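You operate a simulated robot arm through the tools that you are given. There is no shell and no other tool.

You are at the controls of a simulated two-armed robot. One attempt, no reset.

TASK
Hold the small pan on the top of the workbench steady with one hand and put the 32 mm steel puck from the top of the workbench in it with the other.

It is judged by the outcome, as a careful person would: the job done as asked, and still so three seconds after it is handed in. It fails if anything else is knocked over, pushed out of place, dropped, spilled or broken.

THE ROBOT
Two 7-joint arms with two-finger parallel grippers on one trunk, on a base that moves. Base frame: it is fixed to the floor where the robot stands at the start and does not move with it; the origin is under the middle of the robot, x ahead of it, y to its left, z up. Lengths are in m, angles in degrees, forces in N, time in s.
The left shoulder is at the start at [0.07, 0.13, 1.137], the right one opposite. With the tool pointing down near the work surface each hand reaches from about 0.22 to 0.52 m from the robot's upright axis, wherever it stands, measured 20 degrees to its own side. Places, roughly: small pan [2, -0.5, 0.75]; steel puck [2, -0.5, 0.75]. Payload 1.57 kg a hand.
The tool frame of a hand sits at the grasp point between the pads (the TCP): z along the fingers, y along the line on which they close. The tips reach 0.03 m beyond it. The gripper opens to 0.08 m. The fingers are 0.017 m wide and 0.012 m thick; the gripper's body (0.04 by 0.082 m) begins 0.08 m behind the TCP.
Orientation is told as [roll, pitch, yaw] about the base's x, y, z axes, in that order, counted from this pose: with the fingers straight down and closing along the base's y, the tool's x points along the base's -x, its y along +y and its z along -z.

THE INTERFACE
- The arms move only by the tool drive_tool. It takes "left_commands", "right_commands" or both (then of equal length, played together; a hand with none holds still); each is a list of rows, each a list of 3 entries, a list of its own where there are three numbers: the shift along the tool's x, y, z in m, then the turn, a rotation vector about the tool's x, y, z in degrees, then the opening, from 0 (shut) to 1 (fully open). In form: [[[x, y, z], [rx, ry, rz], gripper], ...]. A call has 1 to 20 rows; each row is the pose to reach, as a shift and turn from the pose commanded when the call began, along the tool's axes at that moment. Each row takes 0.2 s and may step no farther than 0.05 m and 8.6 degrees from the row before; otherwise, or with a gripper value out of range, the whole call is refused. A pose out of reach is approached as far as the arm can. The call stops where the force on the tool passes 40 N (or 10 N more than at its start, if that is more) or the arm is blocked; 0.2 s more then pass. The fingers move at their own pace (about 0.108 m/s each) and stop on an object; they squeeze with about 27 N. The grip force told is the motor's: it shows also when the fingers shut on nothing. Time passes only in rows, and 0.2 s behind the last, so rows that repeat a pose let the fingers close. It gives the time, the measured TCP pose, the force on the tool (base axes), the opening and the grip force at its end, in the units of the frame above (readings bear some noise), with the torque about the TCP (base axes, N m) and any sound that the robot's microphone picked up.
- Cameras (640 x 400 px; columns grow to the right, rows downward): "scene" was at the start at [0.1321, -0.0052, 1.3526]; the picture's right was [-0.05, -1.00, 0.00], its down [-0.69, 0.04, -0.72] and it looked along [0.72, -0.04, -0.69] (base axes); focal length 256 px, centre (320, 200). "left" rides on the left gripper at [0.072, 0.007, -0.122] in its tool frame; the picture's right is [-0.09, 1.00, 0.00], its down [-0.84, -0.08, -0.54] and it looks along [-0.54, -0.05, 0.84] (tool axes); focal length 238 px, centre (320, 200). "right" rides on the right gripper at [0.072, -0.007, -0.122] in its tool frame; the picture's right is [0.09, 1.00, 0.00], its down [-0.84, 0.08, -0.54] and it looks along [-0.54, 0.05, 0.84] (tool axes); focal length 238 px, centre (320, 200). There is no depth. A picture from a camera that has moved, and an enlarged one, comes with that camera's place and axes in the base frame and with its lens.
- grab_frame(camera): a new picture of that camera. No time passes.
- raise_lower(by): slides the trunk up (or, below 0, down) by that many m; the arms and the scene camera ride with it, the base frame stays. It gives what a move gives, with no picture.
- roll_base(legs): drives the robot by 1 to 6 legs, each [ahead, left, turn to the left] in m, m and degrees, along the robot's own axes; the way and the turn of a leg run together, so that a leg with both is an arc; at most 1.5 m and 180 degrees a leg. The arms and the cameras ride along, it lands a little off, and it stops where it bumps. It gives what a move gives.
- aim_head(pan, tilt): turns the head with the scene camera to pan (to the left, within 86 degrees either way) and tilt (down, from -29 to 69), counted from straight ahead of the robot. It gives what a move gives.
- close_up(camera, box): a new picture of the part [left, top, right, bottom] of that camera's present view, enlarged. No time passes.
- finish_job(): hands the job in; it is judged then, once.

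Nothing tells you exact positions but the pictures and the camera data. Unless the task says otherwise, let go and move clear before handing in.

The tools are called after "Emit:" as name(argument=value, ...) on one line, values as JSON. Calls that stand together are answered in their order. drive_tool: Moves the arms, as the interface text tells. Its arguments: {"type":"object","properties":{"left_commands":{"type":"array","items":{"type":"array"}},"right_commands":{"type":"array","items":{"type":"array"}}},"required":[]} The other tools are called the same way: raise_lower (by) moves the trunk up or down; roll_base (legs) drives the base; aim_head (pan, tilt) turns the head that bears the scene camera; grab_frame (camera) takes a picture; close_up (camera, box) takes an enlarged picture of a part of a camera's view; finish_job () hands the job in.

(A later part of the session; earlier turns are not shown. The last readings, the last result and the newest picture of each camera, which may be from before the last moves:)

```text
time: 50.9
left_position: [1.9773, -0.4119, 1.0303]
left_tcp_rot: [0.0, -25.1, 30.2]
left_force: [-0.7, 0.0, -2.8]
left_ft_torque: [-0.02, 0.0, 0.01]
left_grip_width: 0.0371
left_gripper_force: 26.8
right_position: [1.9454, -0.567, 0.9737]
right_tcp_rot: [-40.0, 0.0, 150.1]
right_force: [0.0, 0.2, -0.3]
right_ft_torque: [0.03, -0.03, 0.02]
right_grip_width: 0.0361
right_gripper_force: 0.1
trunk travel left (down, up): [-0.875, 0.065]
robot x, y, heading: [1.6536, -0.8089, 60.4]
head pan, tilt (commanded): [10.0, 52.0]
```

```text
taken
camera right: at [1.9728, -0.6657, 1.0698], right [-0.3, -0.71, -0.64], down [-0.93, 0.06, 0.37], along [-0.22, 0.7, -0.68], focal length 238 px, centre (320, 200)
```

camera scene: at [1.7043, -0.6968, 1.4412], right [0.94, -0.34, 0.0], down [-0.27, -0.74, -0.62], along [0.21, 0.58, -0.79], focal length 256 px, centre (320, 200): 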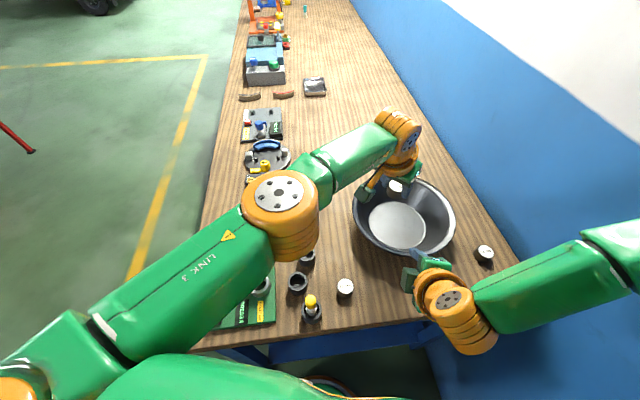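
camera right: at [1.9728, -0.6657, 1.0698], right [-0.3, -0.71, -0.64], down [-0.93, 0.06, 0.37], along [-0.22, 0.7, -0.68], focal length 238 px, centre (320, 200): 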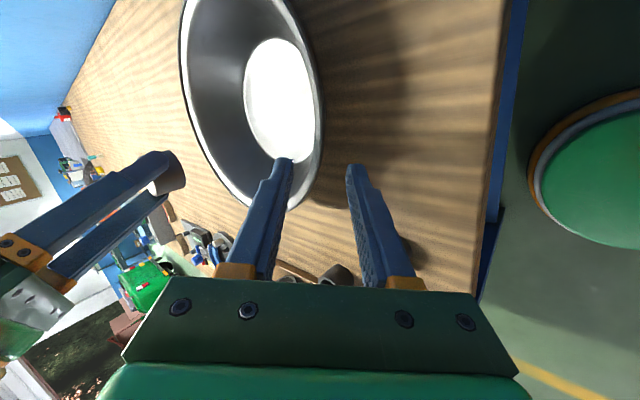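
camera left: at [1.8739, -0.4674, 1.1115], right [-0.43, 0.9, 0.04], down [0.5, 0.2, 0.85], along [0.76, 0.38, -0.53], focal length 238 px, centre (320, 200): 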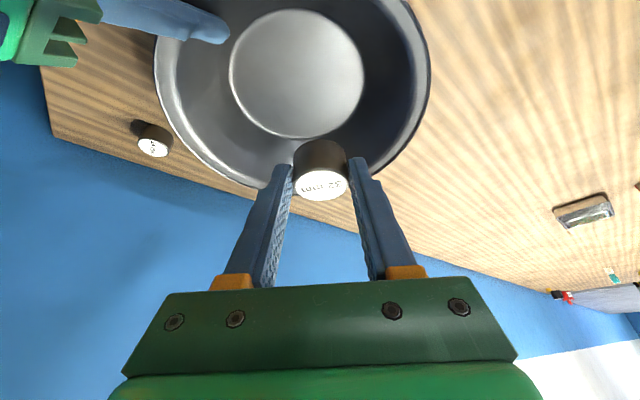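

The pan is unmoved. I'll raise the right hand and pull the left hand back so both are clear for the base move.

Emit:
drive_tool(left_commands=[[[0.024, 0, -0.0195], [0, 0, 0], 0.2], [[0.048, 0, -0.039], [0, 0, 0], 0.2], [[0.072, 0, -0.0585], [0, 0, 0], 0.2], [[0.096, 0, -0.078], [0, 0, 0], 0.2]], right_commands=[[[0, -0.0128, -0.0153], [0, 0, 0], 0.45], [[0, -0.0257, -0.0307], [0, 0, 0], 0.45], [[0, -0.0385, -0.046], [0, 0, 0], 0.45], [[0, -0.0514, -0.0613], [0, 0, 0], 0.45]])

Emit:
roll_base(legs=[[0.0, 0.0, -15], [0.055, -0.019, 0]])

Emit:
aim_head(pan=0, tilt=55)

Emit:
grab_frame(camera="scene")

Emit:
grab_frame(camera="right")

Emit:
grab_frame(camera="left")

```text
time: 51.9
left_position: [1.873, -0.4714, 1.0612]
left_tcp_rot: [-0.1, -25.1, 30.5]
left_force: [-0.3, -0.3, -1.7]
left_ft_torque: [-0.02, 0.02, -0.01]
left_grip_width: 0.0371
left_gripper_force: 26.6
right_position: [1.9446, -0.5546, 1.0531]
right_tcp_rot: [-40.0, 0.1, 150.0]
right_force: [0.2, -1.2, -0.5]
right_ft_torque: [0.01, -0.04, 0.01]
right_grip_width: 0.0358
right_gripper_force: 0.1
right hand out of reach, approached as far as the arm can: row 3, 4
trunk travel left (down, up): [-0.875, 0.065]
robot x, y, heading: [1.6554, -0.8116, 60.2]
head pan, tilt (commanded): [10.0, 52.0]
```

```text
time: 53.7
left_position: [1.9976, -0.5174, 1.0651]
left_tcp_rot: [-0.1, -25.5, 15.3]
left_force: [-0.7, -0.2, -0.9]
left_ft_torque: [0.03, -0.02, 0.01]
left_grip_width: 0.0366
left_gripper_force: 27.5
right_position: [2.0494, -0.6165, 1.0553]
right_tcp_rot: [-40.4, 0.2, 135.2]
right_force: [-0.3, 0.8, -0.8]
right_ft_torque: [0.0, -0.02, -0.01]
right_grip_width: 0.0358
right_gripper_force: 0.1
trunk travel left (down, up): [-0.875, 0.065]
robot x, y, heading: [1.7053, -0.7862, 44.9]
head pan, tilt (commanded): [10.0, 52.0]
```

```text
time: 54.5
left_position: [2.0059, -0.5141, 1.0609]
left_tcp_rot: [0.0, -25.2, 15.3]
left_force: [0.4, -0.6, -1.3]
left_ft_torque: [-0.02, 0.04, -0.02]
left_grip_width: 0.0369
left_gripper_force: 27.2
right_position: [2.055, -0.6128, 1.0531]
right_tcp_rot: [-40.0, 0.0, 135.1]
right_force: [0.8, -0.2, 0.3]
right_ft_torque: [0.02, 0.01, 0.0]
right_grip_width: 0.0363
right_gripper_force: 0.0
trunk travel left (down, up): [-0.875, 0.065]
robot x, y, heading: [1.7024, -0.7858, 45.4]
head pan, tilt (commanded): [0.0, 55.0]
```

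```text
taken
camera scene: at [1.7903, -0.6996, 1.4376], right [0.71, -0.7, 0.0], down [-0.58, -0.58, -0.57], along [0.4, 0.41, -0.82], focal length 256 px, centre (320, 200)
```

scene: 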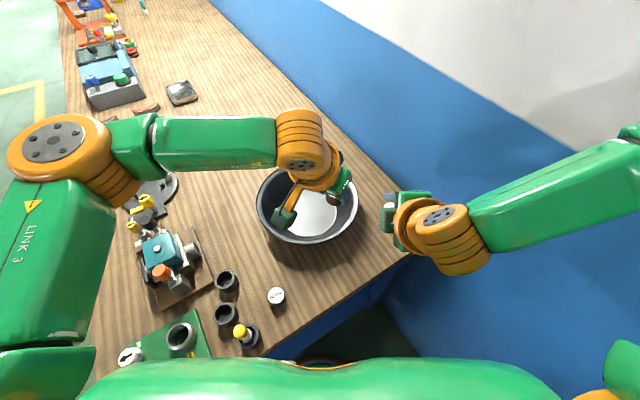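

```text
taken
camera right: at [2.0551, -0.7163, 1.1501], right [-0.47, -0.61, -0.64], down [-0.88, 0.3, 0.37], along [-0.03, 0.74, -0.68], focal length 238 px, centre (320, 200)
```

right: 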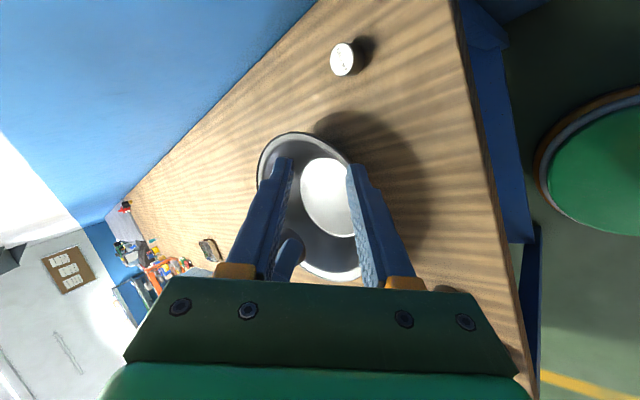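

```text
taken
camera left: at [1.8903, -0.5383, 1.141], right [-0.18, 0.98, 0.04], down [0.53, 0.07, 0.85], along [0.83, 0.17, -0.53], focal length 238 px, centre (320, 200)
```

left: 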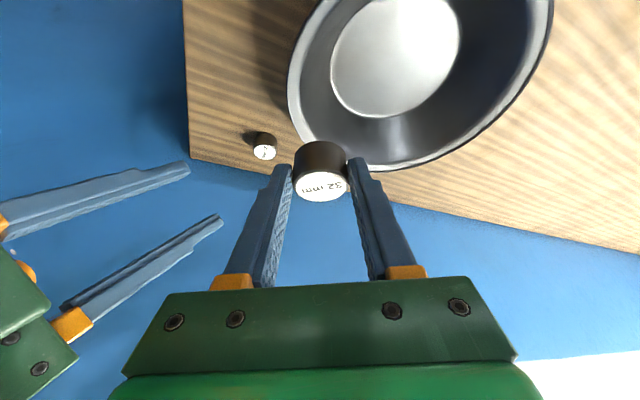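

The robot now stands at (1.703, -0.786), heading 45°, and nothing was touched. I'll swing the left hand with the puck out to the left and lower the trunk 5 cm for easier reach. Then I'll re-measure the pan.

Emit:
drive_tool(left_commands=[[[0.0191, 0.0336, -0.0089], [-0.4, 0, -0.9], 0.2], [[0.0382, 0.0671, -0.0178], [-0.8, 0, -1.8], 0.2], [[0.0574, 0.1007, -0.0268], [-1.2, 0, -2.7], 0.2], [[0.0765, 0.1342, -0.0357], [-1.6, 0, -3.6], 0.2], [[0.0956, 0.1678, -0.0446], [-2.1, 0, -4.53], 0.2]])

Emit:
raise_lower(by=-0.05)

Emit:
aim_head(pan=0, tilt=52)

Emit:
grab_frame(camera="scene")

Emit:
close_up(camera="scene", box=[230, 130, 390, 250])

Emit:
grab_frame(camera="left")

Emit:
close_up(camera="right", box=[220, 100, 420, 300])

```text
time: 55.7
left_position: [1.8597, -0.3786, 1.0622]
left_tcp_rot: [0.0, -25.2, 20.3]
left_force: [-0.7, 0.0, -2.6]
left_ft_torque: [0.02, 0.03, 0.0]
left_grip_width: 0.0369
left_gripper_force: 27.3
right_position: [2.054, -0.6125, 1.053]
right_tcp_rot: [-40.0, 0.2, 135.2]
right_force: [-0.3, -0.2, 1.4]
right_ft_torque: [-0.01, 0.0, -0.02]
right_grip_width: 0.0361
right_gripper_force: 0.0
trunk travel left (down, up): [-0.875, 0.065]
robot x, y, heading: [1.703, -0.7864, 45.0]
head pan, tilt (commanded): [0.0, 55.0]
```

```text
time: 56.6
left_position: [1.8611, -0.3789, 1.0127]
left_tcp_rot: [-0.2, -24.9, 20.4]
left_force: [0.9, 0.6, -2.0]
left_ft_torque: [-0.01, 0.02, -0.01]
left_grip_width: 0.0371
left_gripper_force: 27.1
right_position: [2.0553, -0.6125, 1.0022]
right_tcp_rot: [-39.9, 0.0, 135.2]
right_force: [0.0, -0.8, -0.6]
right_ft_torque: [0.03, 0.0, -0.01]
right_grip_width: 0.0358
right_gripper_force: 0.1
trunk travel left (down, up): [-0.825, 0.115]
robot x, y, heading: [1.7092, -0.7894, 45.1]
head pan, tilt (commanded): [0.0, 55.0]
```

```text
time: 57.2
left_position: [1.8622, -0.3786, 1.0125]
left_tcp_rot: [-0.1, -25.0, 20.5]
left_force: [-0.2, -0.8, -2.1]
left_ft_torque: [-0.03, 0.02, 0.01]
left_grip_width: 0.0368
left_gripper_force: 27.3
right_position: [2.0549, -0.6138, 1.0024]
right_tcp_rot: [-39.9, 0.0, 135.2]
right_force: [0.3, -0.3, -1.2]
right_ft_torque: [-0.03, 0.0, -0.01]
right_grip_width: 0.0361
right_gripper_force: 0.1
trunk travel left (down, up): [-0.825, 0.115]
robot x, y, heading: [1.7049, -0.7842, 45.3]
head pan, tilt (commanded): [0.0, 52.0]
```

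```text
taken
camera scene: at [1.7936, -0.6967, 1.3913], right [0.71, -0.7, 0.0], down [-0.56, -0.56, -0.62], along [0.43, 0.44, -0.79], focal length 256 px, centre (320, 200)
```

scene: 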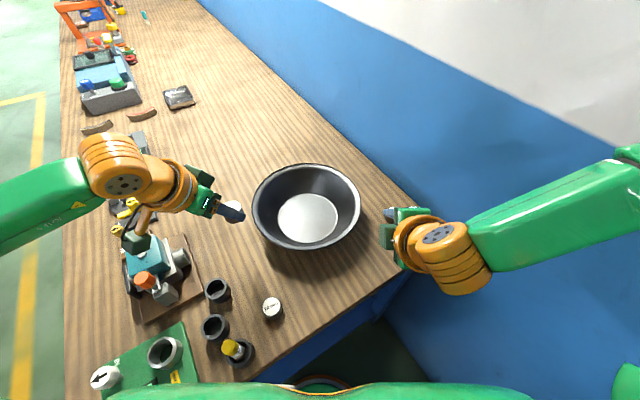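

```text
3.33 times, centred on (310, 190) of scene
camera zoom: at [1.7936, -0.6967, 1.3913], right [0.71, -0.7, 0.0], down [-0.56, -0.56, -0.62], along [0.43, 0.44, -0.79], focal length 852 px, centre (353, 233)
```

zoom: 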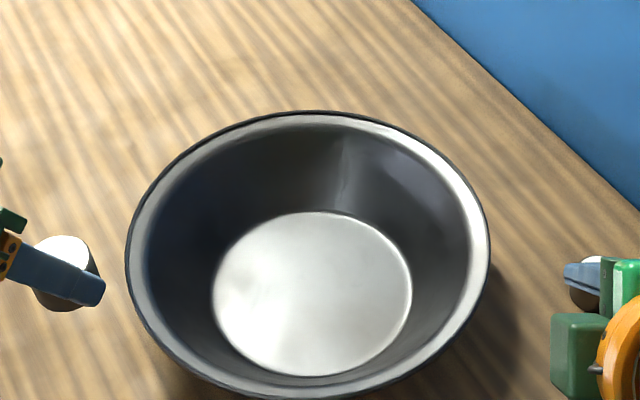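

```text
taken
camera left: at [1.7488, -0.4126, 1.0921], right [-0.27, 0.96, 0.04], down [0.52, 0.11, 0.85], along [0.81, 0.25, -0.53], focal length 238 px, centre (320, 200)
```

left: 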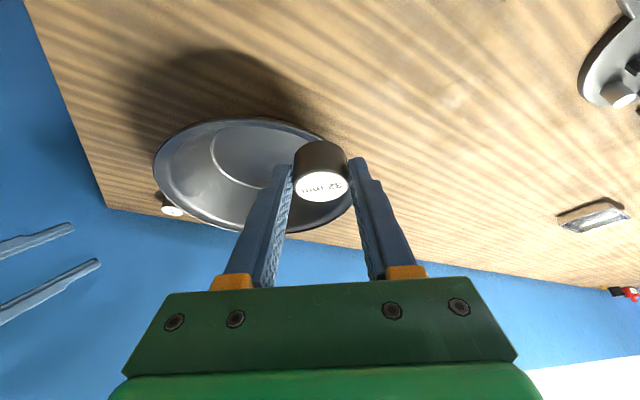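

```text
2.00 times, centred on (320, 200) of right
camera zoom: at [2.056, -0.7157, 1.0997], right [-0.47, -0.61, -0.64], down [-0.88, 0.3, 0.37], along [-0.03, 0.74, -0.68], focal length 477 px, centre (320, 200)
```

zoom: 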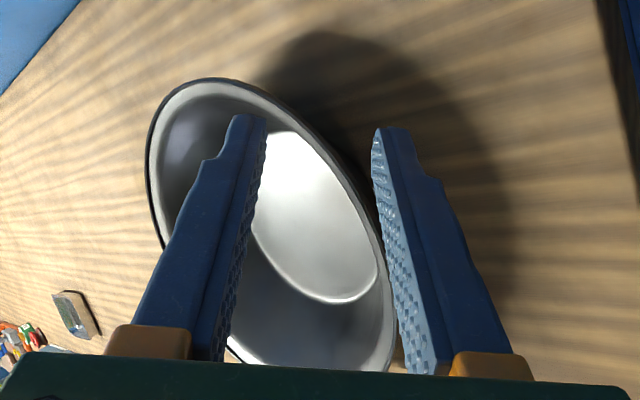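

The pan is still centred at (2.0345, -0.411). I'll bring the right hand to a new pre-grasp pose on the near-right rim, yawed 20° more so it stays clear of the left hand.

Emit:
drive_tool(right_commands=[[[-0.0257, 0.0125, 0.0073], [0, -3.215, -3.83], 0.45], [[-0.0514, 0.025, 0.0146], [0, -6.43, -7.66], 0.45], [[-0.0771, 0.0375, 0.0218], [0, -9.645, -11.49], 0.45], [[-0.1028, 0.05, 0.0291], [0, -12.86, -15.32], 0.45], [[-0.1028, 0.05, 0.0291], [0, -12.86, -15.32], 0.45]])

Emit:
grab_frame(camera="right")

Emit:
close_up(camera="right", box=[200, 80, 420, 220])

Emit:
grab_frame(camera="scene")

```text
time: 58.4
left_position: [1.8611, -0.3789, 1.013]
left_tcp_rot: [-0.2, -25.0, 20.5]
left_force: [0.4, 0.0, -0.8]
left_ft_torque: [-0.04, 0.02, 0.01]
left_grip_width: 0.0368
left_gripper_force: 26.9
right_position: [1.9664, -0.5558, 0.9477]
right_tcp_rot: [-39.9, 0.0, 155.4]
right_force: [-0.4, -0.1, -0.3]
right_ft_torque: [-0.03, -0.02, 0.02]
right_grip_width: 0.0359
right_gripper_force: 0.1
trunk travel left (down, up): [-0.825, 0.115]
robot x, y, heading: [1.7091, -0.7883, 45.1]
head pan, tilt (commanded): [0.0, 52.0]
```

```text
taken
camera right: at [2.0031, -0.6518, 1.0445], right [-0.24, -0.73, -0.64], down [-0.93, -0.02, 0.37], along [-0.28, 0.68, -0.68], focal length 238 px, centre (320, 200)
```

right: 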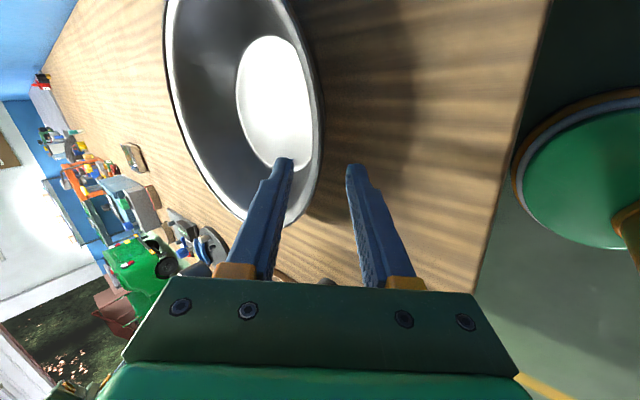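

```text
2.86 times, centred on (310, 150) of right
camera zoom: at [2.0031, -0.6518, 1.0445], right [-0.24, -0.73, -0.64], down [-0.93, -0.02, 0.37], along [-0.28, 0.68, -0.68], focal length 681 px, centre (349, 343)
```

zoom: 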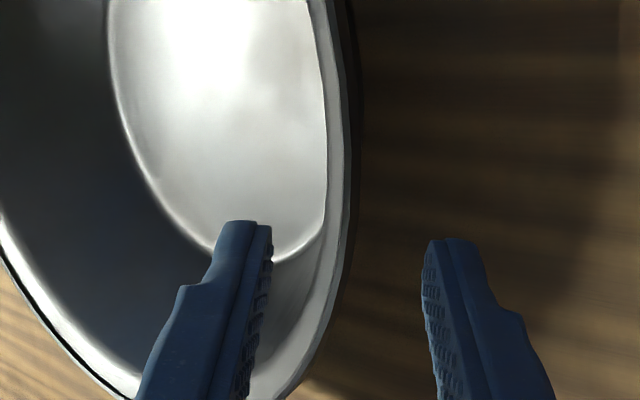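

```text
taken
camera scene: at [1.7936, -0.6968, 1.3913], right [0.71, -0.7, 0.0], down [-0.56, -0.56, -0.62], along [0.43, 0.44, -0.79], focal length 256 px, centre (320, 200)
```

scene: 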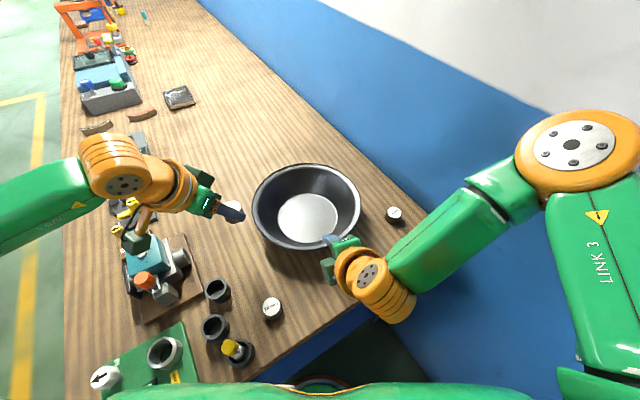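

The rim is centred between the fingers as before. I'll slide in along the wall, with a 3 mm offset to even out the pinch, and then check.

Emit:
drive_tool(right_commands=[[[0, -0.001, 0.012], [0, 0, 0], 0.45], [[0, -0.003, 0.024], [0, 0, 0], 0.45], [[0, -0.003, 0.036], [0, 0, 0], 0.45], [[0, -0.003, 0.048], [0, 0, 0], 0.45], [[0, -0.003, 0.06], [0, 0, 0], 0.45], [[0, -0.003, 0.06], [0, 0, 0], 0.45]])

Emit:
close_up(camera="right", box=[200, 80, 420, 220])

Emit:
close_up(camera="scene", box=[230, 130, 430, 270])

```text
time: 59.8
left_position: [1.8614, -0.379, 1.0131]
left_tcp_rot: [-0.1, -25.0, 20.4]
left_force: [0.0, 0.4, -2.4]
left_ft_torque: [0.03, 0.07, 0.02]
left_grip_width: 0.0371
left_gripper_force: 27.0
right_position: [1.9843, -0.5176, 0.9057]
right_tcp_rot: [-40.0, 0.0, 155.2]
right_force: [-0.6, 0.5, 0.3]
right_ft_torque: [-0.01, 0.01, 0.03]
right_grip_width: 0.0358
right_gripper_force: 0.1
trunk travel left (down, up): [-0.825, 0.115]
robot x, y, heading: [1.7085, -0.7838, 45.1]
head pan, tilt (commanded): [0.0, 52.0]
```

```text
2.86 times, centred on (310, 150) of right
camera zoom: at [2.0209, -0.6143, 1.0018], right [-0.24, -0.73, -0.64], down [-0.93, -0.02, 0.37], along [-0.28, 0.68, -0.68], focal length 681 px, centre (349, 343)
```

zoom: 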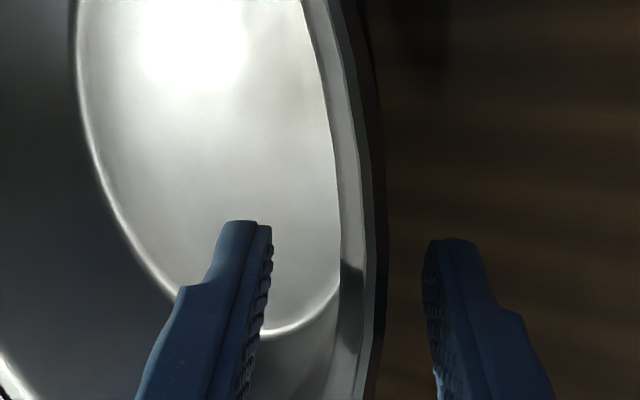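

```text
2.86 times, centred on (330, 200) of scene
camera zoom: at [1.7935, -0.6967, 1.3913], right [0.71, -0.7, 0.0], down [-0.56, -0.56, -0.62], along [0.43, 0.44, -0.79], focal length 731 px, centre (291, 200)
```

zoom: 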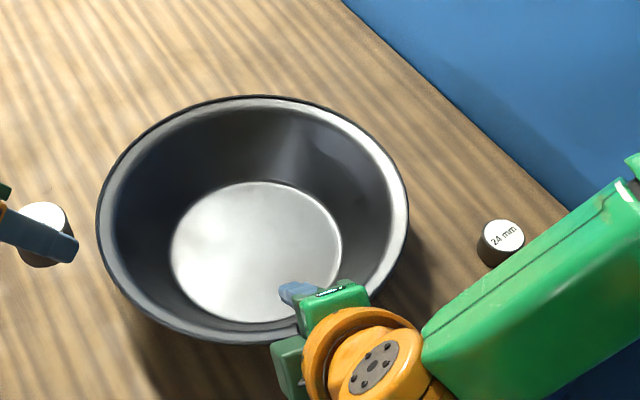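

No contact yet, and the wall is within 1–2 mm of centre. I'll nudge back 1 mm and close on the rim.

Emit:
drive_tool(right_commands=[[[0, 0.001, 0], [0, 0, 0], 0.4], [[0, 0.001, 0], [0, 0, 0], 0.15], [[0, 0.001, 0], [0, 0, 0], 0.0], [[0, 0.001, 0], [0, 0, 0], 0.0], [[0, 0.001, 0], [0, 0, 0], 0.0]])

Emit:
close_up(camera="right", box=[200, 80, 420, 220])

Emit:
close_up(camera="scene", box=[230, 130, 430, 270])

```text
time: 61.0
left_position: [1.8608, -0.3797, 1.0124]
left_tcp_rot: [-0.1, -25.0, 20.4]
left_force: [0.3, 0.0, -2.4]
left_ft_torque: [0.01, 0.04, -0.01]
left_grip_width: 0.0368
left_gripper_force: 27.1
right_position: [1.9857, -0.5197, 0.9048]
right_tcp_rot: [-40.0, 0.0, 155.2]
right_force: [1.1, 0.0, 0.9]
right_ft_torque: [0.45, -0.07, -0.17]
right_grip_width: 0.0103
right_gripper_force: 27.3
trunk travel left (down, up): [-0.825, 0.115]
robot x, y, heading: [1.7042, -0.7841, 45.1]
head pan, tilt (commanded): [0.0, 52.0]
```

```text
2.86 times, centred on (310, 150) of right
camera zoom: at [2.0207, -0.6151, 1.0014], right [-0.24, -0.73, -0.64], down [-0.93, -0.02, 0.37], along [-0.28, 0.68, -0.68], focal length 681 px, centre (349, 343)
```

zoom: 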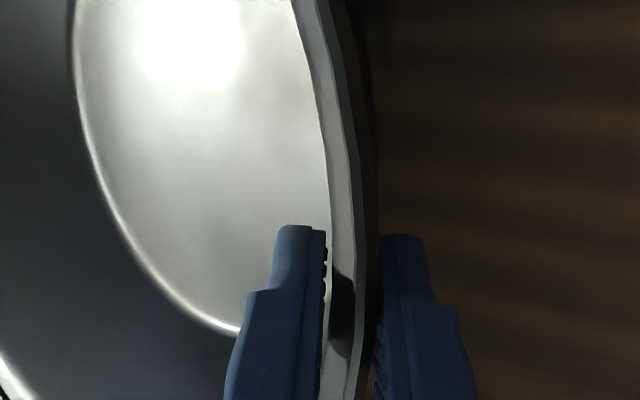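

```text
2.86 times, centred on (330, 200) of scene
camera zoom: at [1.7937, -0.697, 1.3913], right [0.71, -0.7, 0.0], down [-0.56, -0.56, -0.62], along [0.43, 0.44, -0.79], focal length 731 px, centre (291, 200)
```

zoom: 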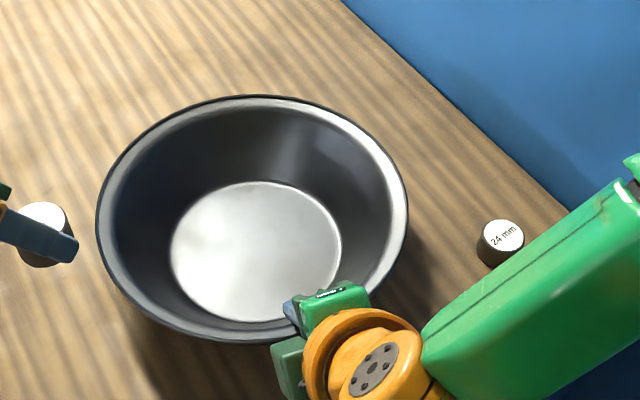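

The pan is held with almost no side load this time. I'll now carry the puck to above the middle of the pan, still well over the rim.

Emit:
drive_tool(left_commands=[[[-0.0255, -0.0157, 0.0119], [0, 0, 0], 0.2], [[-0.0509, -0.0313, 0.0238], [0, 0, 0], 0.2], [[-0.0764, -0.047, 0.0356], [0, 0, 0], 0.2], [[-0.1018, -0.0626, 0.0475], [0, 0, 0], 0.2], [[-0.1273, -0.0783, 0.0594], [0, 0, 0], 0.2], [[-0.1273, -0.0783, 0.0594], [0, 0, 0], 0.2]])

Emit:
grab_frame(camera="left")

Emit:
grab_frame(camera="scene")

Emit:
grab_frame(camera="right")

```text
time: 62.4
left_position: [2.0212, -0.405, 1.0126]
left_tcp_rot: [0.0, -25.1, 20.3]
left_force: [-0.7, 0.3, -1.8]
left_ft_torque: [-0.02, 0.0, 0.0]
left_grip_width: 0.0373
left_gripper_force: 26.9
right_position: [1.9846, -0.5191, 0.9046]
right_tcp_rot: [-40.0, -0.1, 155.1]
right_force: [0.5, -1.0, 0.8]
right_ft_torque: [0.42, 0.06, -0.09]
right_grip_width: 0.0106
right_gripper_force: 26.7
trunk travel left (down, up): [-0.825, 0.115]
robot x, y, heading: [1.706, -0.7916, 45.1]
head pan, tilt (commanded): [0.0, 52.0]
```

```text
taken
camera left: at [1.9076, -0.4386, 1.0925], right [-0.27, 0.96, 0.04], down [0.52, 0.11, 0.85], along [0.81, 0.25, -0.53], focal length 238 px, centre (320, 200)
```

left: 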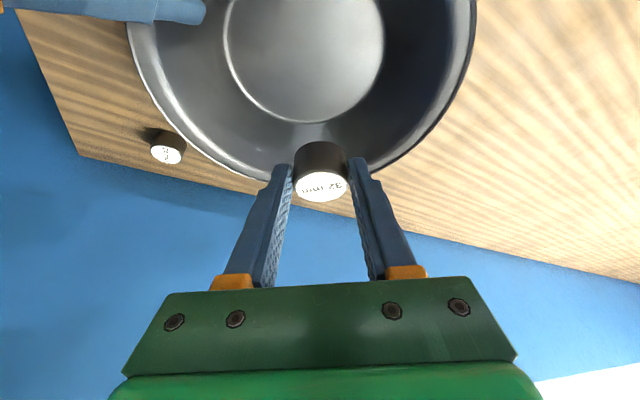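

```text
taken
camera scene: at [1.7932, -0.697, 1.3913], right [0.71, -0.7, 0.0], down [-0.55, -0.56, -0.62], along [0.43, 0.44, -0.79], focal length 256 px, centre (320, 200)
```

scene: 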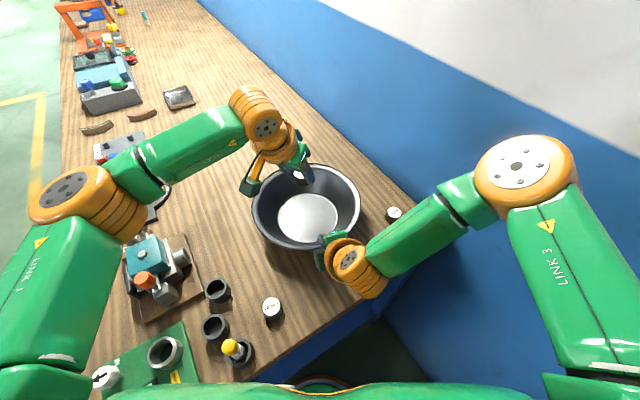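

```text
taken
camera right: at [2.0204, -0.6152, 1.0014], right [-0.24, -0.73, -0.64], down [-0.93, -0.02, 0.37], along [-0.28, 0.68, -0.68], focal length 238 px, centre (320, 200)
```

right: 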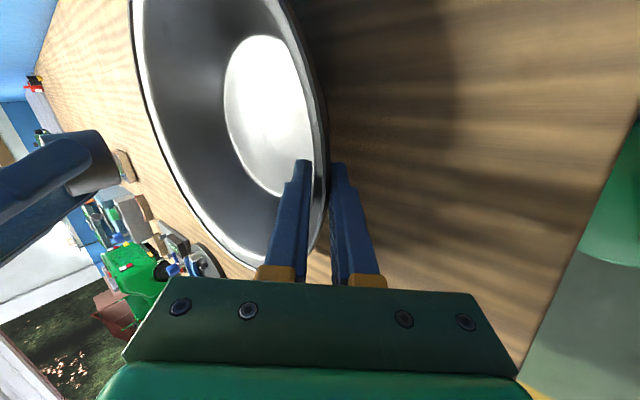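

The puck is above the pan floor near its centre, and both hands are clear. I'll lower it in stages.

Emit:
drive_tool(left_commands=[[[0.0127, 0, 0.0272], [0, 0, 0], 0.2], [[0.0254, 0, 0.0544], [0, 0, 0], 0.2], [[0.038, 0, 0.0816], [0, 0, 0], 0.2], [[0.038, 0, 0.0816], [0, 0, 0], 0.2]])

Emit:
grab_frame(camera="left")

Emit:
close_up(camera="scene", box=[210, 100, 430, 270])

Emit:
grab_frame(camera="right")

```text
time: 63.4
left_position: [2.0213, -0.4045, 0.9229]
left_tcp_rot: [0.0, -25.0, 20.3]
left_force: [0.0, 0.2, -1.5]
left_ft_torque: [0.0, 0.02, 0.03]
left_grip_width: 0.0369
left_gripper_force: 27.2
right_position: [1.9854, -0.5196, 0.904]
right_tcp_rot: [-40.0, 0.0, 155.1]
right_force: [0.1, -0.3, 0.5]
right_ft_torque: [0.41, 0.0, -0.04]
right_grip_width: 0.0103
right_gripper_force: 27.0
trunk travel left (down, up): [-0.825, 0.115]
robot x, y, heading: [1.7064, -0.7876, 44.9]
head pan, tilt (commanded): [0.0, 52.0]
```

```text
taken
camera left: at [1.9083, -0.4372, 1.0021], right [-0.27, 0.96, 0.04], down [0.52, 0.11, 0.85], along [0.81, 0.25, -0.53], focal length 238 px, centre (320, 200)
```

left: 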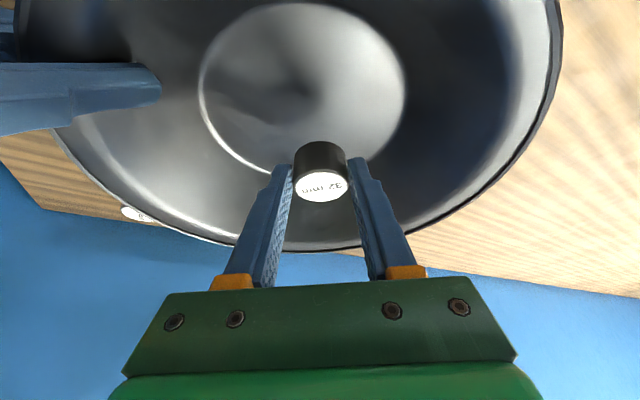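

```text
2.35 times, centred on (320, 185) of scene
camera zoom: at [1.7937, -0.6972, 1.3913], right [0.71, -0.7, 0.0], down [-0.56, -0.56, -0.62], along [0.43, 0.44, -0.79], focal length 602 px, centre (320, 235)
```

zoom: 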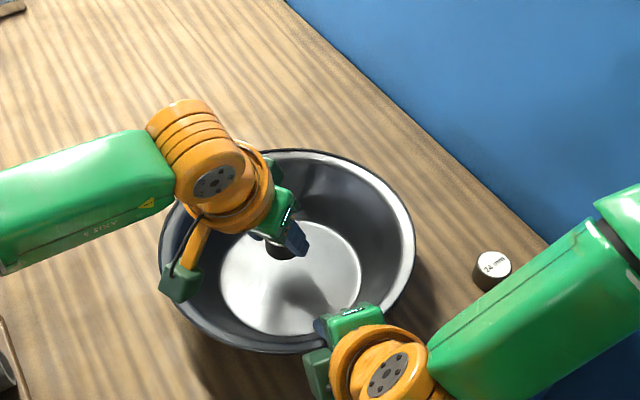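

```text
taken
camera right: at [2.0206, -0.6153, 1.0014], right [-0.24, -0.73, -0.64], down [-0.93, -0.02, 0.37], along [-0.28, 0.68, -0.68], focal length 238 px, centre (320, 200)
```

right: 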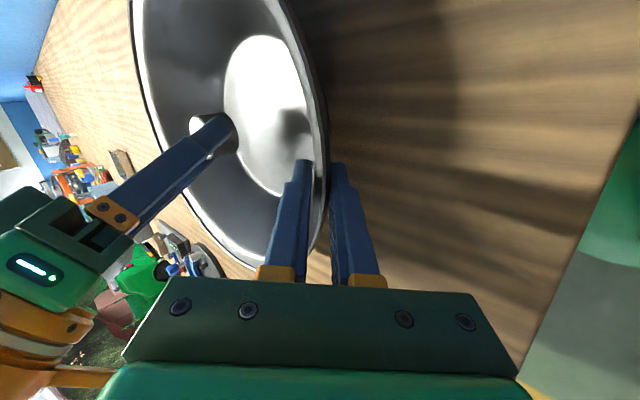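

Clearances look good, and the shadow on the pan floor shows the puck about 4 cm up. I'll lower most of the way, then feel for the floor.

Emit:
drive_tool(left_commands=[[[0.0048, 0, 0.0103], [0, 0, 0], 0.2], [[0.0096, 0, 0.0206], [0, 0, 0], 0.2], [[0.014, 0, 0.0299], [0, 0, 0], 0.2], [[0.014, 0, 0.0299], [0, 0, 0], 0.2]])

Emit:
grab_frame(camera="left")

Emit:
close_up(camera="right", box=[120, 30, 340, 170])

Emit:
close_up(camera="scene", box=[210, 100, 430, 270])

```text
time: 64.4
left_position: [2.0218, -0.4044, 0.889]
left_tcp_rot: [0.0, -25.1, 20.4]
left_force: [0.0, 0.1, -2.6]
left_ft_torque: [-0.05, 0.02, 0.01]
left_grip_width: 0.0371
left_gripper_force: 26.8
right_position: [1.9844, -0.518, 0.9046]
right_tcp_rot: [-40.0, 0.0, 155.2]
right_force: [0.9, -0.5, 0.4]
right_ft_torque: [0.44, -0.05, -0.11]
right_grip_width: 0.0103
right_gripper_force: 27.0
trunk travel left (down, up): [-0.825, 0.115]
robot x, y, heading: [1.7058, -0.786, 45.3]
head pan, tilt (commanded): [0.0, 52.0]
```

```text
taken
camera left: at [1.9088, -0.4379, 0.9695], right [-0.27, 0.96, 0.04], down [0.52, 0.11, 0.85], along [0.81, 0.25, -0.53], focal length 238 px, centre (320, 200)
```

left: 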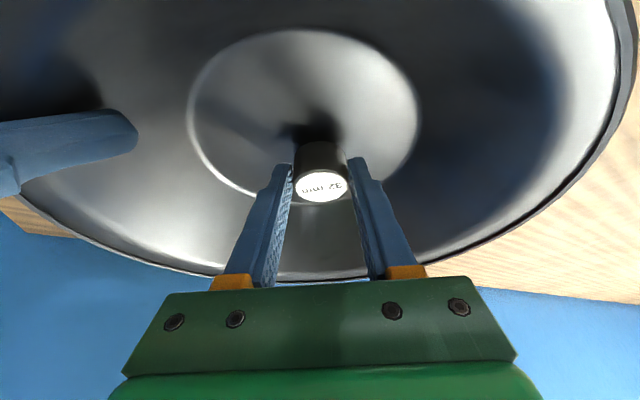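

```text
2.86 times, centred on (230, 100) of right
camera zoom: at [2.0207, -0.6153, 1.0014], right [-0.24, -0.73, -0.64], down [-0.93, -0.02, 0.37], along [-0.28, 0.68, -0.68], focal length 681 px, centre (577, 486)
```

zoom: 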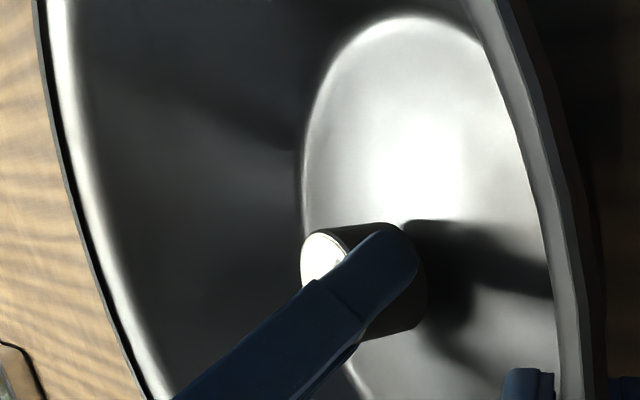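

```text
2.35 times, centred on (320, 185) of scene
camera zoom: at [1.7938, -0.6972, 1.3913], right [0.71, -0.7, 0.0], down [-0.56, -0.56, -0.62], along [0.43, 0.44, -0.79], focal length 602 px, centre (320, 235)
```

zoom: 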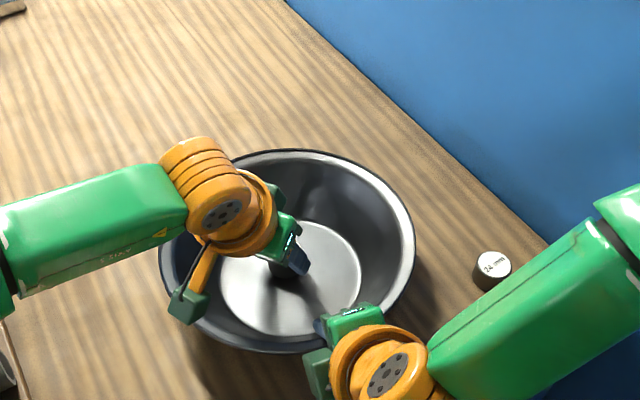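

No contact yet, with the puck a few mm above the floor. I'll lower in very small steps, watching the force.

Emit:
drive_tool(left_commands=[[[0.0006, 0, 0.0014], [0, 0, 0], 0.2], [[0.0013, 0, 0.0027], [0, 0, 0], 0.2], [[0.0013, 0, 0.0027], [0, 0, 0], 0.2]])

Emit:
close_up(camera="right", box=[120, 30, 340, 170])

Emit:
close_up(camera="left", box=[220, 100, 420, 225])

```text
time: 65.2
left_position: [2.022, -0.4029, 0.887]
left_tcp_rot: [0.0, -25.1, 20.3]
left_force: [0.5, 0.5, -2.2]
left_ft_torque: [-0.01, 0.02, -0.03]
left_grip_width: 0.0372
left_gripper_force: 26.9
right_position: [1.9853, -0.5194, 0.9034]
right_tcp_rot: [-40.0, 0.0, 155.2]
right_force: [0.5, -0.6, 2.1]
right_ft_torque: [0.41, -0.04, -0.09]
right_grip_width: 0.0104
right_gripper_force: 27.1
trunk travel left (down, up): [-0.825, 0.115]
robot x, y, heading: [1.7051, -0.7868, 45.2]
head pan, tilt (commanded): [0.0, 52.0]
```

```text
2.86 times, centred on (230, 100) of right
camera zoom: at [2.0207, -0.6153, 1.0013], right [-0.24, -0.73, -0.64], down [-0.93, -0.02, 0.37], along [-0.28, 0.68, -0.68], focal length 681 px, centre (577, 486)
```

zoom: 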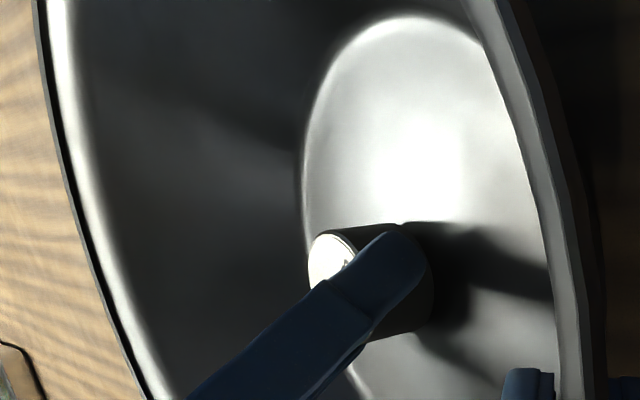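

```text
3.20 times, centred on (320, 162) of left
camera zoom: at [1.9082, -0.4379, 0.9668], right [-0.27, 0.96, 0.04], down [0.52, 0.11, 0.84], along [0.81, 0.25, -0.53], focal length 763 px, centre (320, 320)
```

zoom: 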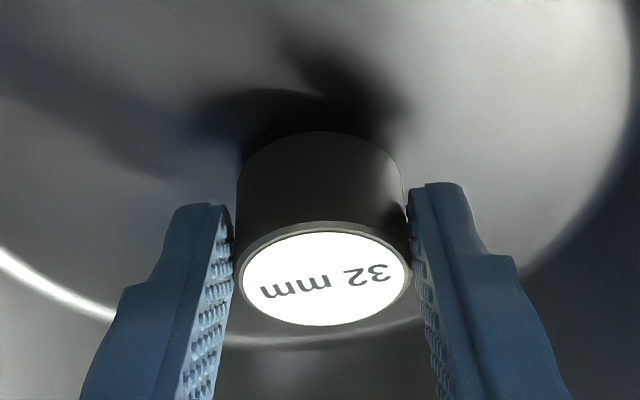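

Still just above the floor. Lowering another 3 mm.

Emit:
drive_tool(left_commands=[[[0.0006, 0, 0.0014], [0, 0, 0], 0.2], [[0.0013, 0, 0.0027], [0, 0, 0], 0.2], [[0.0013, 0, 0.0027], [0, 0, 0], 0.2]])

Emit:
close_up(camera="right", box=[120, 30, 340, 170])

Emit:
close_up(camera="left", box=[220, 100, 420, 225])

```text
time: 66.0
left_position: [2.0213, -0.4049, 0.8841]
left_tcp_rot: [-0.1, -24.9, 20.4]
left_force: [-0.4, -0.3, -1.5]
left_ft_torque: [-0.04, 0.0, -0.01]
left_grip_width: 0.0371
left_gripper_force: 26.6
right_position: [1.9836, -0.5182, 0.9044]
right_tcp_rot: [-40.0, -0.1, 155.2]
right_force: [-0.7, -0.5, 1.1]
right_ft_torque: [0.4, -0.08, -0.08]
right_grip_width: 0.0105
right_gripper_force: 26.6
trunk travel left (down, up): [-0.825, 0.115]
robot x, y, heading: [1.7065, -0.7888, 45.4]
head pan, tilt (commanded): [0.0, 52.0]
```

```text
2.86 times, centred on (230, 100) of right
camera zoom: at [2.0207, -0.6153, 1.0013], right [-0.24, -0.73, -0.64], down [-0.93, -0.02, 0.37], along [-0.28, 0.68, -0.68], focal length 681 px, centre (577, 486)
```

zoom: 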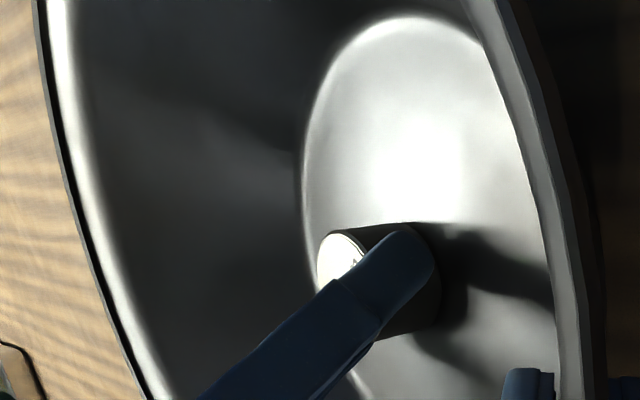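

```text
3.20 times, centred on (320, 162) of left
camera zoom: at [1.9079, -0.438, 0.9636], right [-0.27, 0.96, 0.04], down [0.52, 0.11, 0.85], along [0.81, 0.25, -0.53], focal length 763 px, centre (320, 320)
```

zoom: 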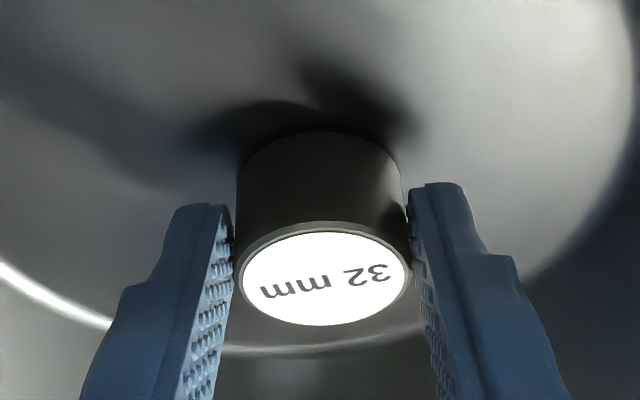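

Very close now, still no contact force. Another 3 mm, slowly.

Emit:
drive_tool(left_commands=[[[0.0004, 0, 0.0009], [0, 0, 0], 0.2], [[0.0008, 0, 0.0018], [0, 0, 0], 0.2], [[0.0013, 0, 0.0027], [0, 0, 0], 0.2], [[0.0013, 0, 0.0027], [0, 0, 0], 0.2]])

Emit:
close_up(camera="left", box=[220, 100, 420, 225])

Emit:
close_up(camera="right", box=[200, 80, 300, 150])

```text
time: 67.0
left_position: [2.0201, -0.4042, 0.883]
left_tcp_rot: [0.0, -25.2, 20.4]
left_force: [-1.2, -4.2, 24.2]
left_ft_torque: [-0.02, -0.31, 0.01]
left_grip_width: 0.037
left_gripper_force: 26.8
right_position: [1.9845, -0.5186, 0.9064]
right_tcp_rot: [-40.0, 0.0, 155.2]
right_force: [6.9, 11.1, -7.7]
right_ft_torque: [0.36, -0.24, -0.33]
right_grip_width: 0.0104
right_gripper_force: 26.6
trunk travel left (down, up): [-0.825, 0.115]
robot x, y, heading: [1.7037, -0.7849, 45.0]
head pan, tilt (commanded): [0.0, 52.0]
```

```text
3.20 times, centred on (320, 162) of left
camera zoom: at [1.9074, -0.4377, 0.9612], right [-0.27, 0.96, 0.04], down [0.52, 0.11, 0.85], along [0.81, 0.25, -0.53], focal length 763 px, centre (320, 320)
```

zoom: 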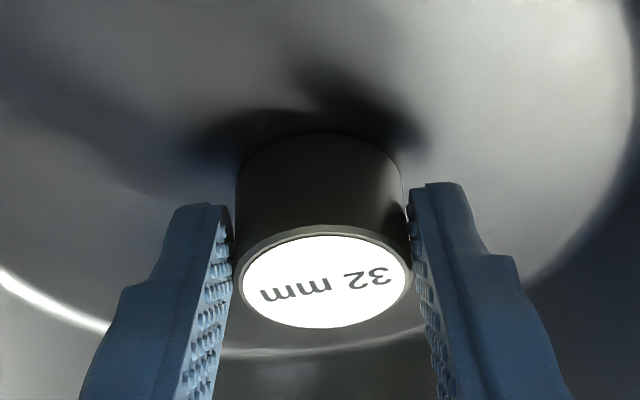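

```text
5.71 times, centred on (250, 115) of right
camera zoom: at [2.0198, -0.6154, 1.0019], right [-0.24, -0.73, -0.64], down [-0.93, -0.02, 0.36], along [-0.28, 0.68, -0.68], focal length 1362 px, centre (720, 686)
```

zoom: 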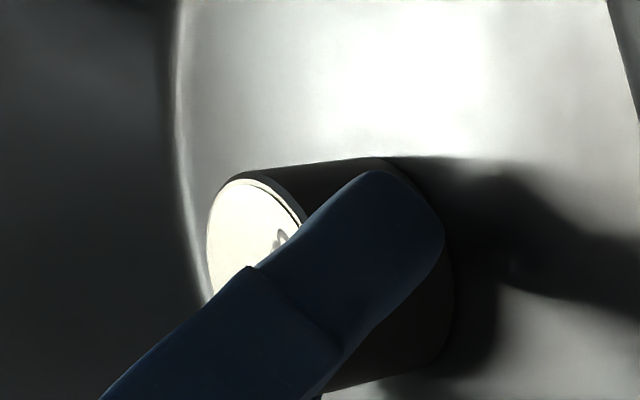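

The puck has touched the pan floor, with 24 N upward. I'll back off about 1.5 mm to relieve the load before releasing.

Emit:
drive_tool(left_commands=[[[-0.0006, 0, -0.0013], [0, 0, 0], 0.2], [[-0.0006, 0, -0.0013], [0, 0, 0], 0.2]])

```text
time: 67.6
left_position: [2.0195, -0.4047, 0.8821]
left_tcp_rot: [0.1, -25.0, 20.2]
left_force: [4.2, 0.9, 9.0]
left_ft_torque: [0.17, -0.46, 0.0]
left_grip_width: 0.0369
left_gripper_force: 27.1
right_position: [1.9845, -0.5199, 0.9037]
right_tcp_rot: [-40.0, -0.2, 155.2]
right_force: [-1.0, 0.5, -0.3]
right_ft_torque: [0.44, 0.06, -0.03]
right_grip_width: 0.0103
right_gripper_force: 27.0
trunk travel left (down, up): [-0.825, 0.115]
robot x, y, heading: [1.7041, -0.7853, 45.2]
head pan, tilt (commanded): [0.0, 52.0]
```

The load is now light, with the puck resting on the pan floor. I'll open the left gripper a little.

Emit:
drive_tool(left_commands=[[[0, 0, 0], [0, 0, 0], 0.5], [[0, 0, 0], [0, 0, 0], 0.6], [[0, 0, 0], [0, 0, 0], 0.7], [[0, 0, 0], [0, 0, 0], 0.7]])

Emit:
close_up(camera="left", box=[220, 100, 420, 225])

Emit:
grab_frame(camera="left")

```text
time: 68.6
left_position: [2.0196, -0.4051, 0.8832]
left_tcp_rot: [-0.1, -25.1, 20.3]
left_force: [-0.6, -0.4, 0.6]
left_ft_torque: [0.01, 0.02, 0.01]
left_grip_width: 0.056
left_gripper_force: 0.0
right_position: [1.9844, -0.5196, 0.9051]
right_tcp_rot: [-40.0, 0.0, 155.3]
right_force: [-0.4, -1.9, 0.4]
right_ft_torque: [0.38, -0.02, -0.04]
right_grip_width: 0.0105
right_gripper_force: 26.9
trunk travel left (down, up): [-0.825, 0.115]
robot x, y, heading: [1.7039, -0.7842, 45.2]
head pan, tilt (commanded): [0.0, 52.0]
```

```text
3.20 times, centred on (320, 162) of left
camera zoom: at [1.9072, -0.4386, 0.962], right [-0.27, 0.96, 0.04], down [0.52, 0.11, 0.85], along [0.81, 0.25, -0.53], focal length 763 px, centre (320, 320)
```

zoom: 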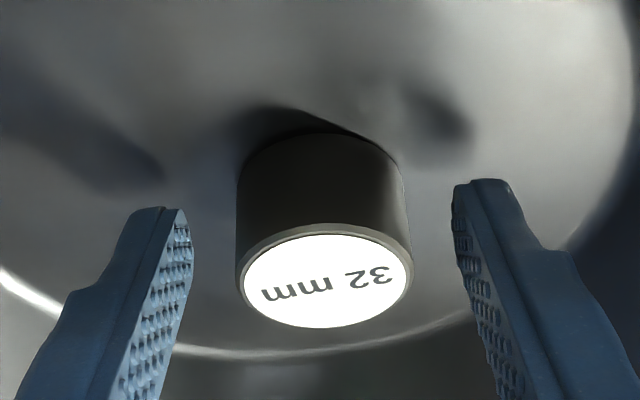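

```text
taken
camera left: at [1.9072, -0.4386, 0.962], right [-0.27, 0.96, 0.04], down [0.52, 0.11, 0.85], along [0.81, 0.25, -0.53], focal length 238 px, centre (320, 200)
```

left: 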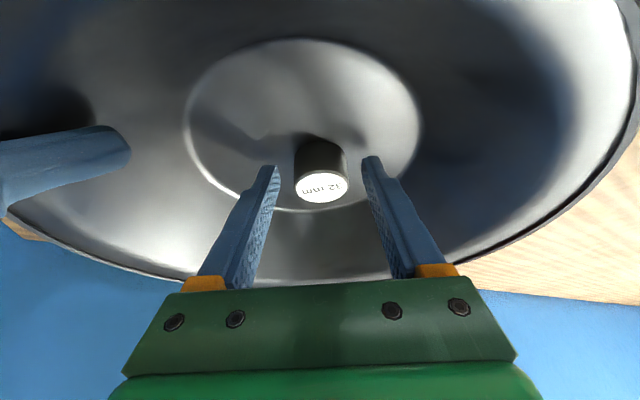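

The puck stands flat on the pan floor and the fingers are clear on both sides. I'll raise the left hand straight up while the right keeps holding the pan.

Emit:
drive_tool(left_commands=[[[-0.0085, 0, -0.0181], [0, 0, 0], 0.7], [[-0.0211, 0, -0.0453], [0, 0, 0], 0.7], [[-0.038, 0, -0.0816], [0, 0, 0], 0.7], [[-0.0549, 0, -0.1178], [0, 0, 0], 0.7], [[-0.0549, 0, -0.1178], [0, 0, 0], 0.7]])

Emit:
grab_frame(camera="left")

Emit:
grab_frame(camera="scene")

```text
time: 69.8
left_position: [2.0184, -0.4036, 1.0128]
left_tcp_rot: [0.0, -25.1, 20.2]
left_force: [0.6, 0.8, -0.3]
left_ft_torque: [0.0, 0.02, 0.0]
left_grip_width: 0.0563
left_gripper_force: 0.0
right_position: [1.9841, -0.5188, 0.9049]
right_tcp_rot: [-40.1, 0.0, 155.2]
right_force: [-0.6, -1.5, 1.1]
right_ft_torque: [0.45, -0.03, 0.03]
right_grip_width: 0.0104
right_gripper_force: 27.0
trunk travel left (down, up): [-0.825, 0.115]
robot x, y, heading: [1.7021, -0.7852, 45.3]
head pan, tilt (commanded): [0.0, 52.0]
```

```text
taken
camera left: at [1.9056, -0.4376, 1.0922], right [-0.27, 0.96, 0.04], down [0.52, 0.11, 0.85], along [0.81, 0.25, -0.53], focal length 238 px, centre (320, 200)
```

left: 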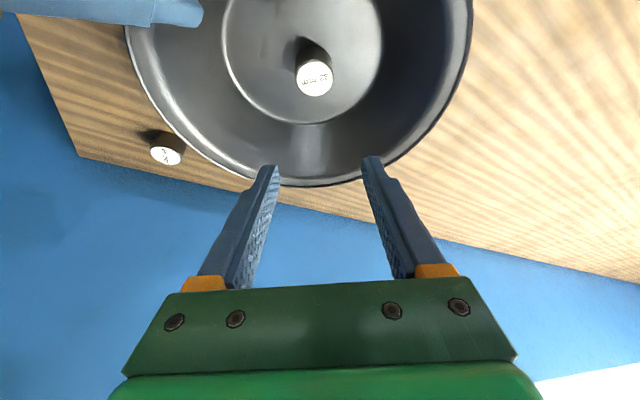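

```text
taken
camera scene: at [1.7932, -0.6982, 1.3914], right [0.71, -0.7, 0.0], down [-0.55, -0.56, -0.62], along [0.43, 0.44, -0.79], focal length 256 px, centre (320, 200)
```

scene: 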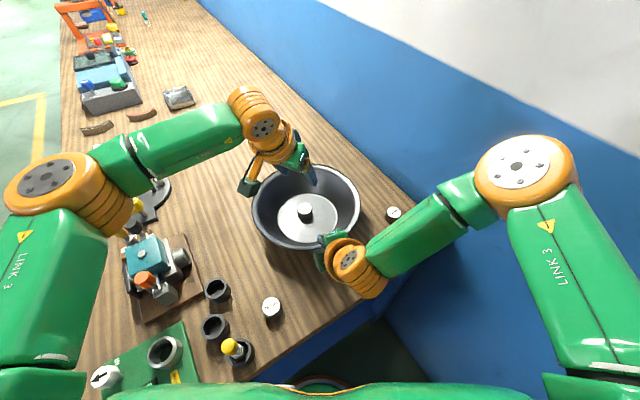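

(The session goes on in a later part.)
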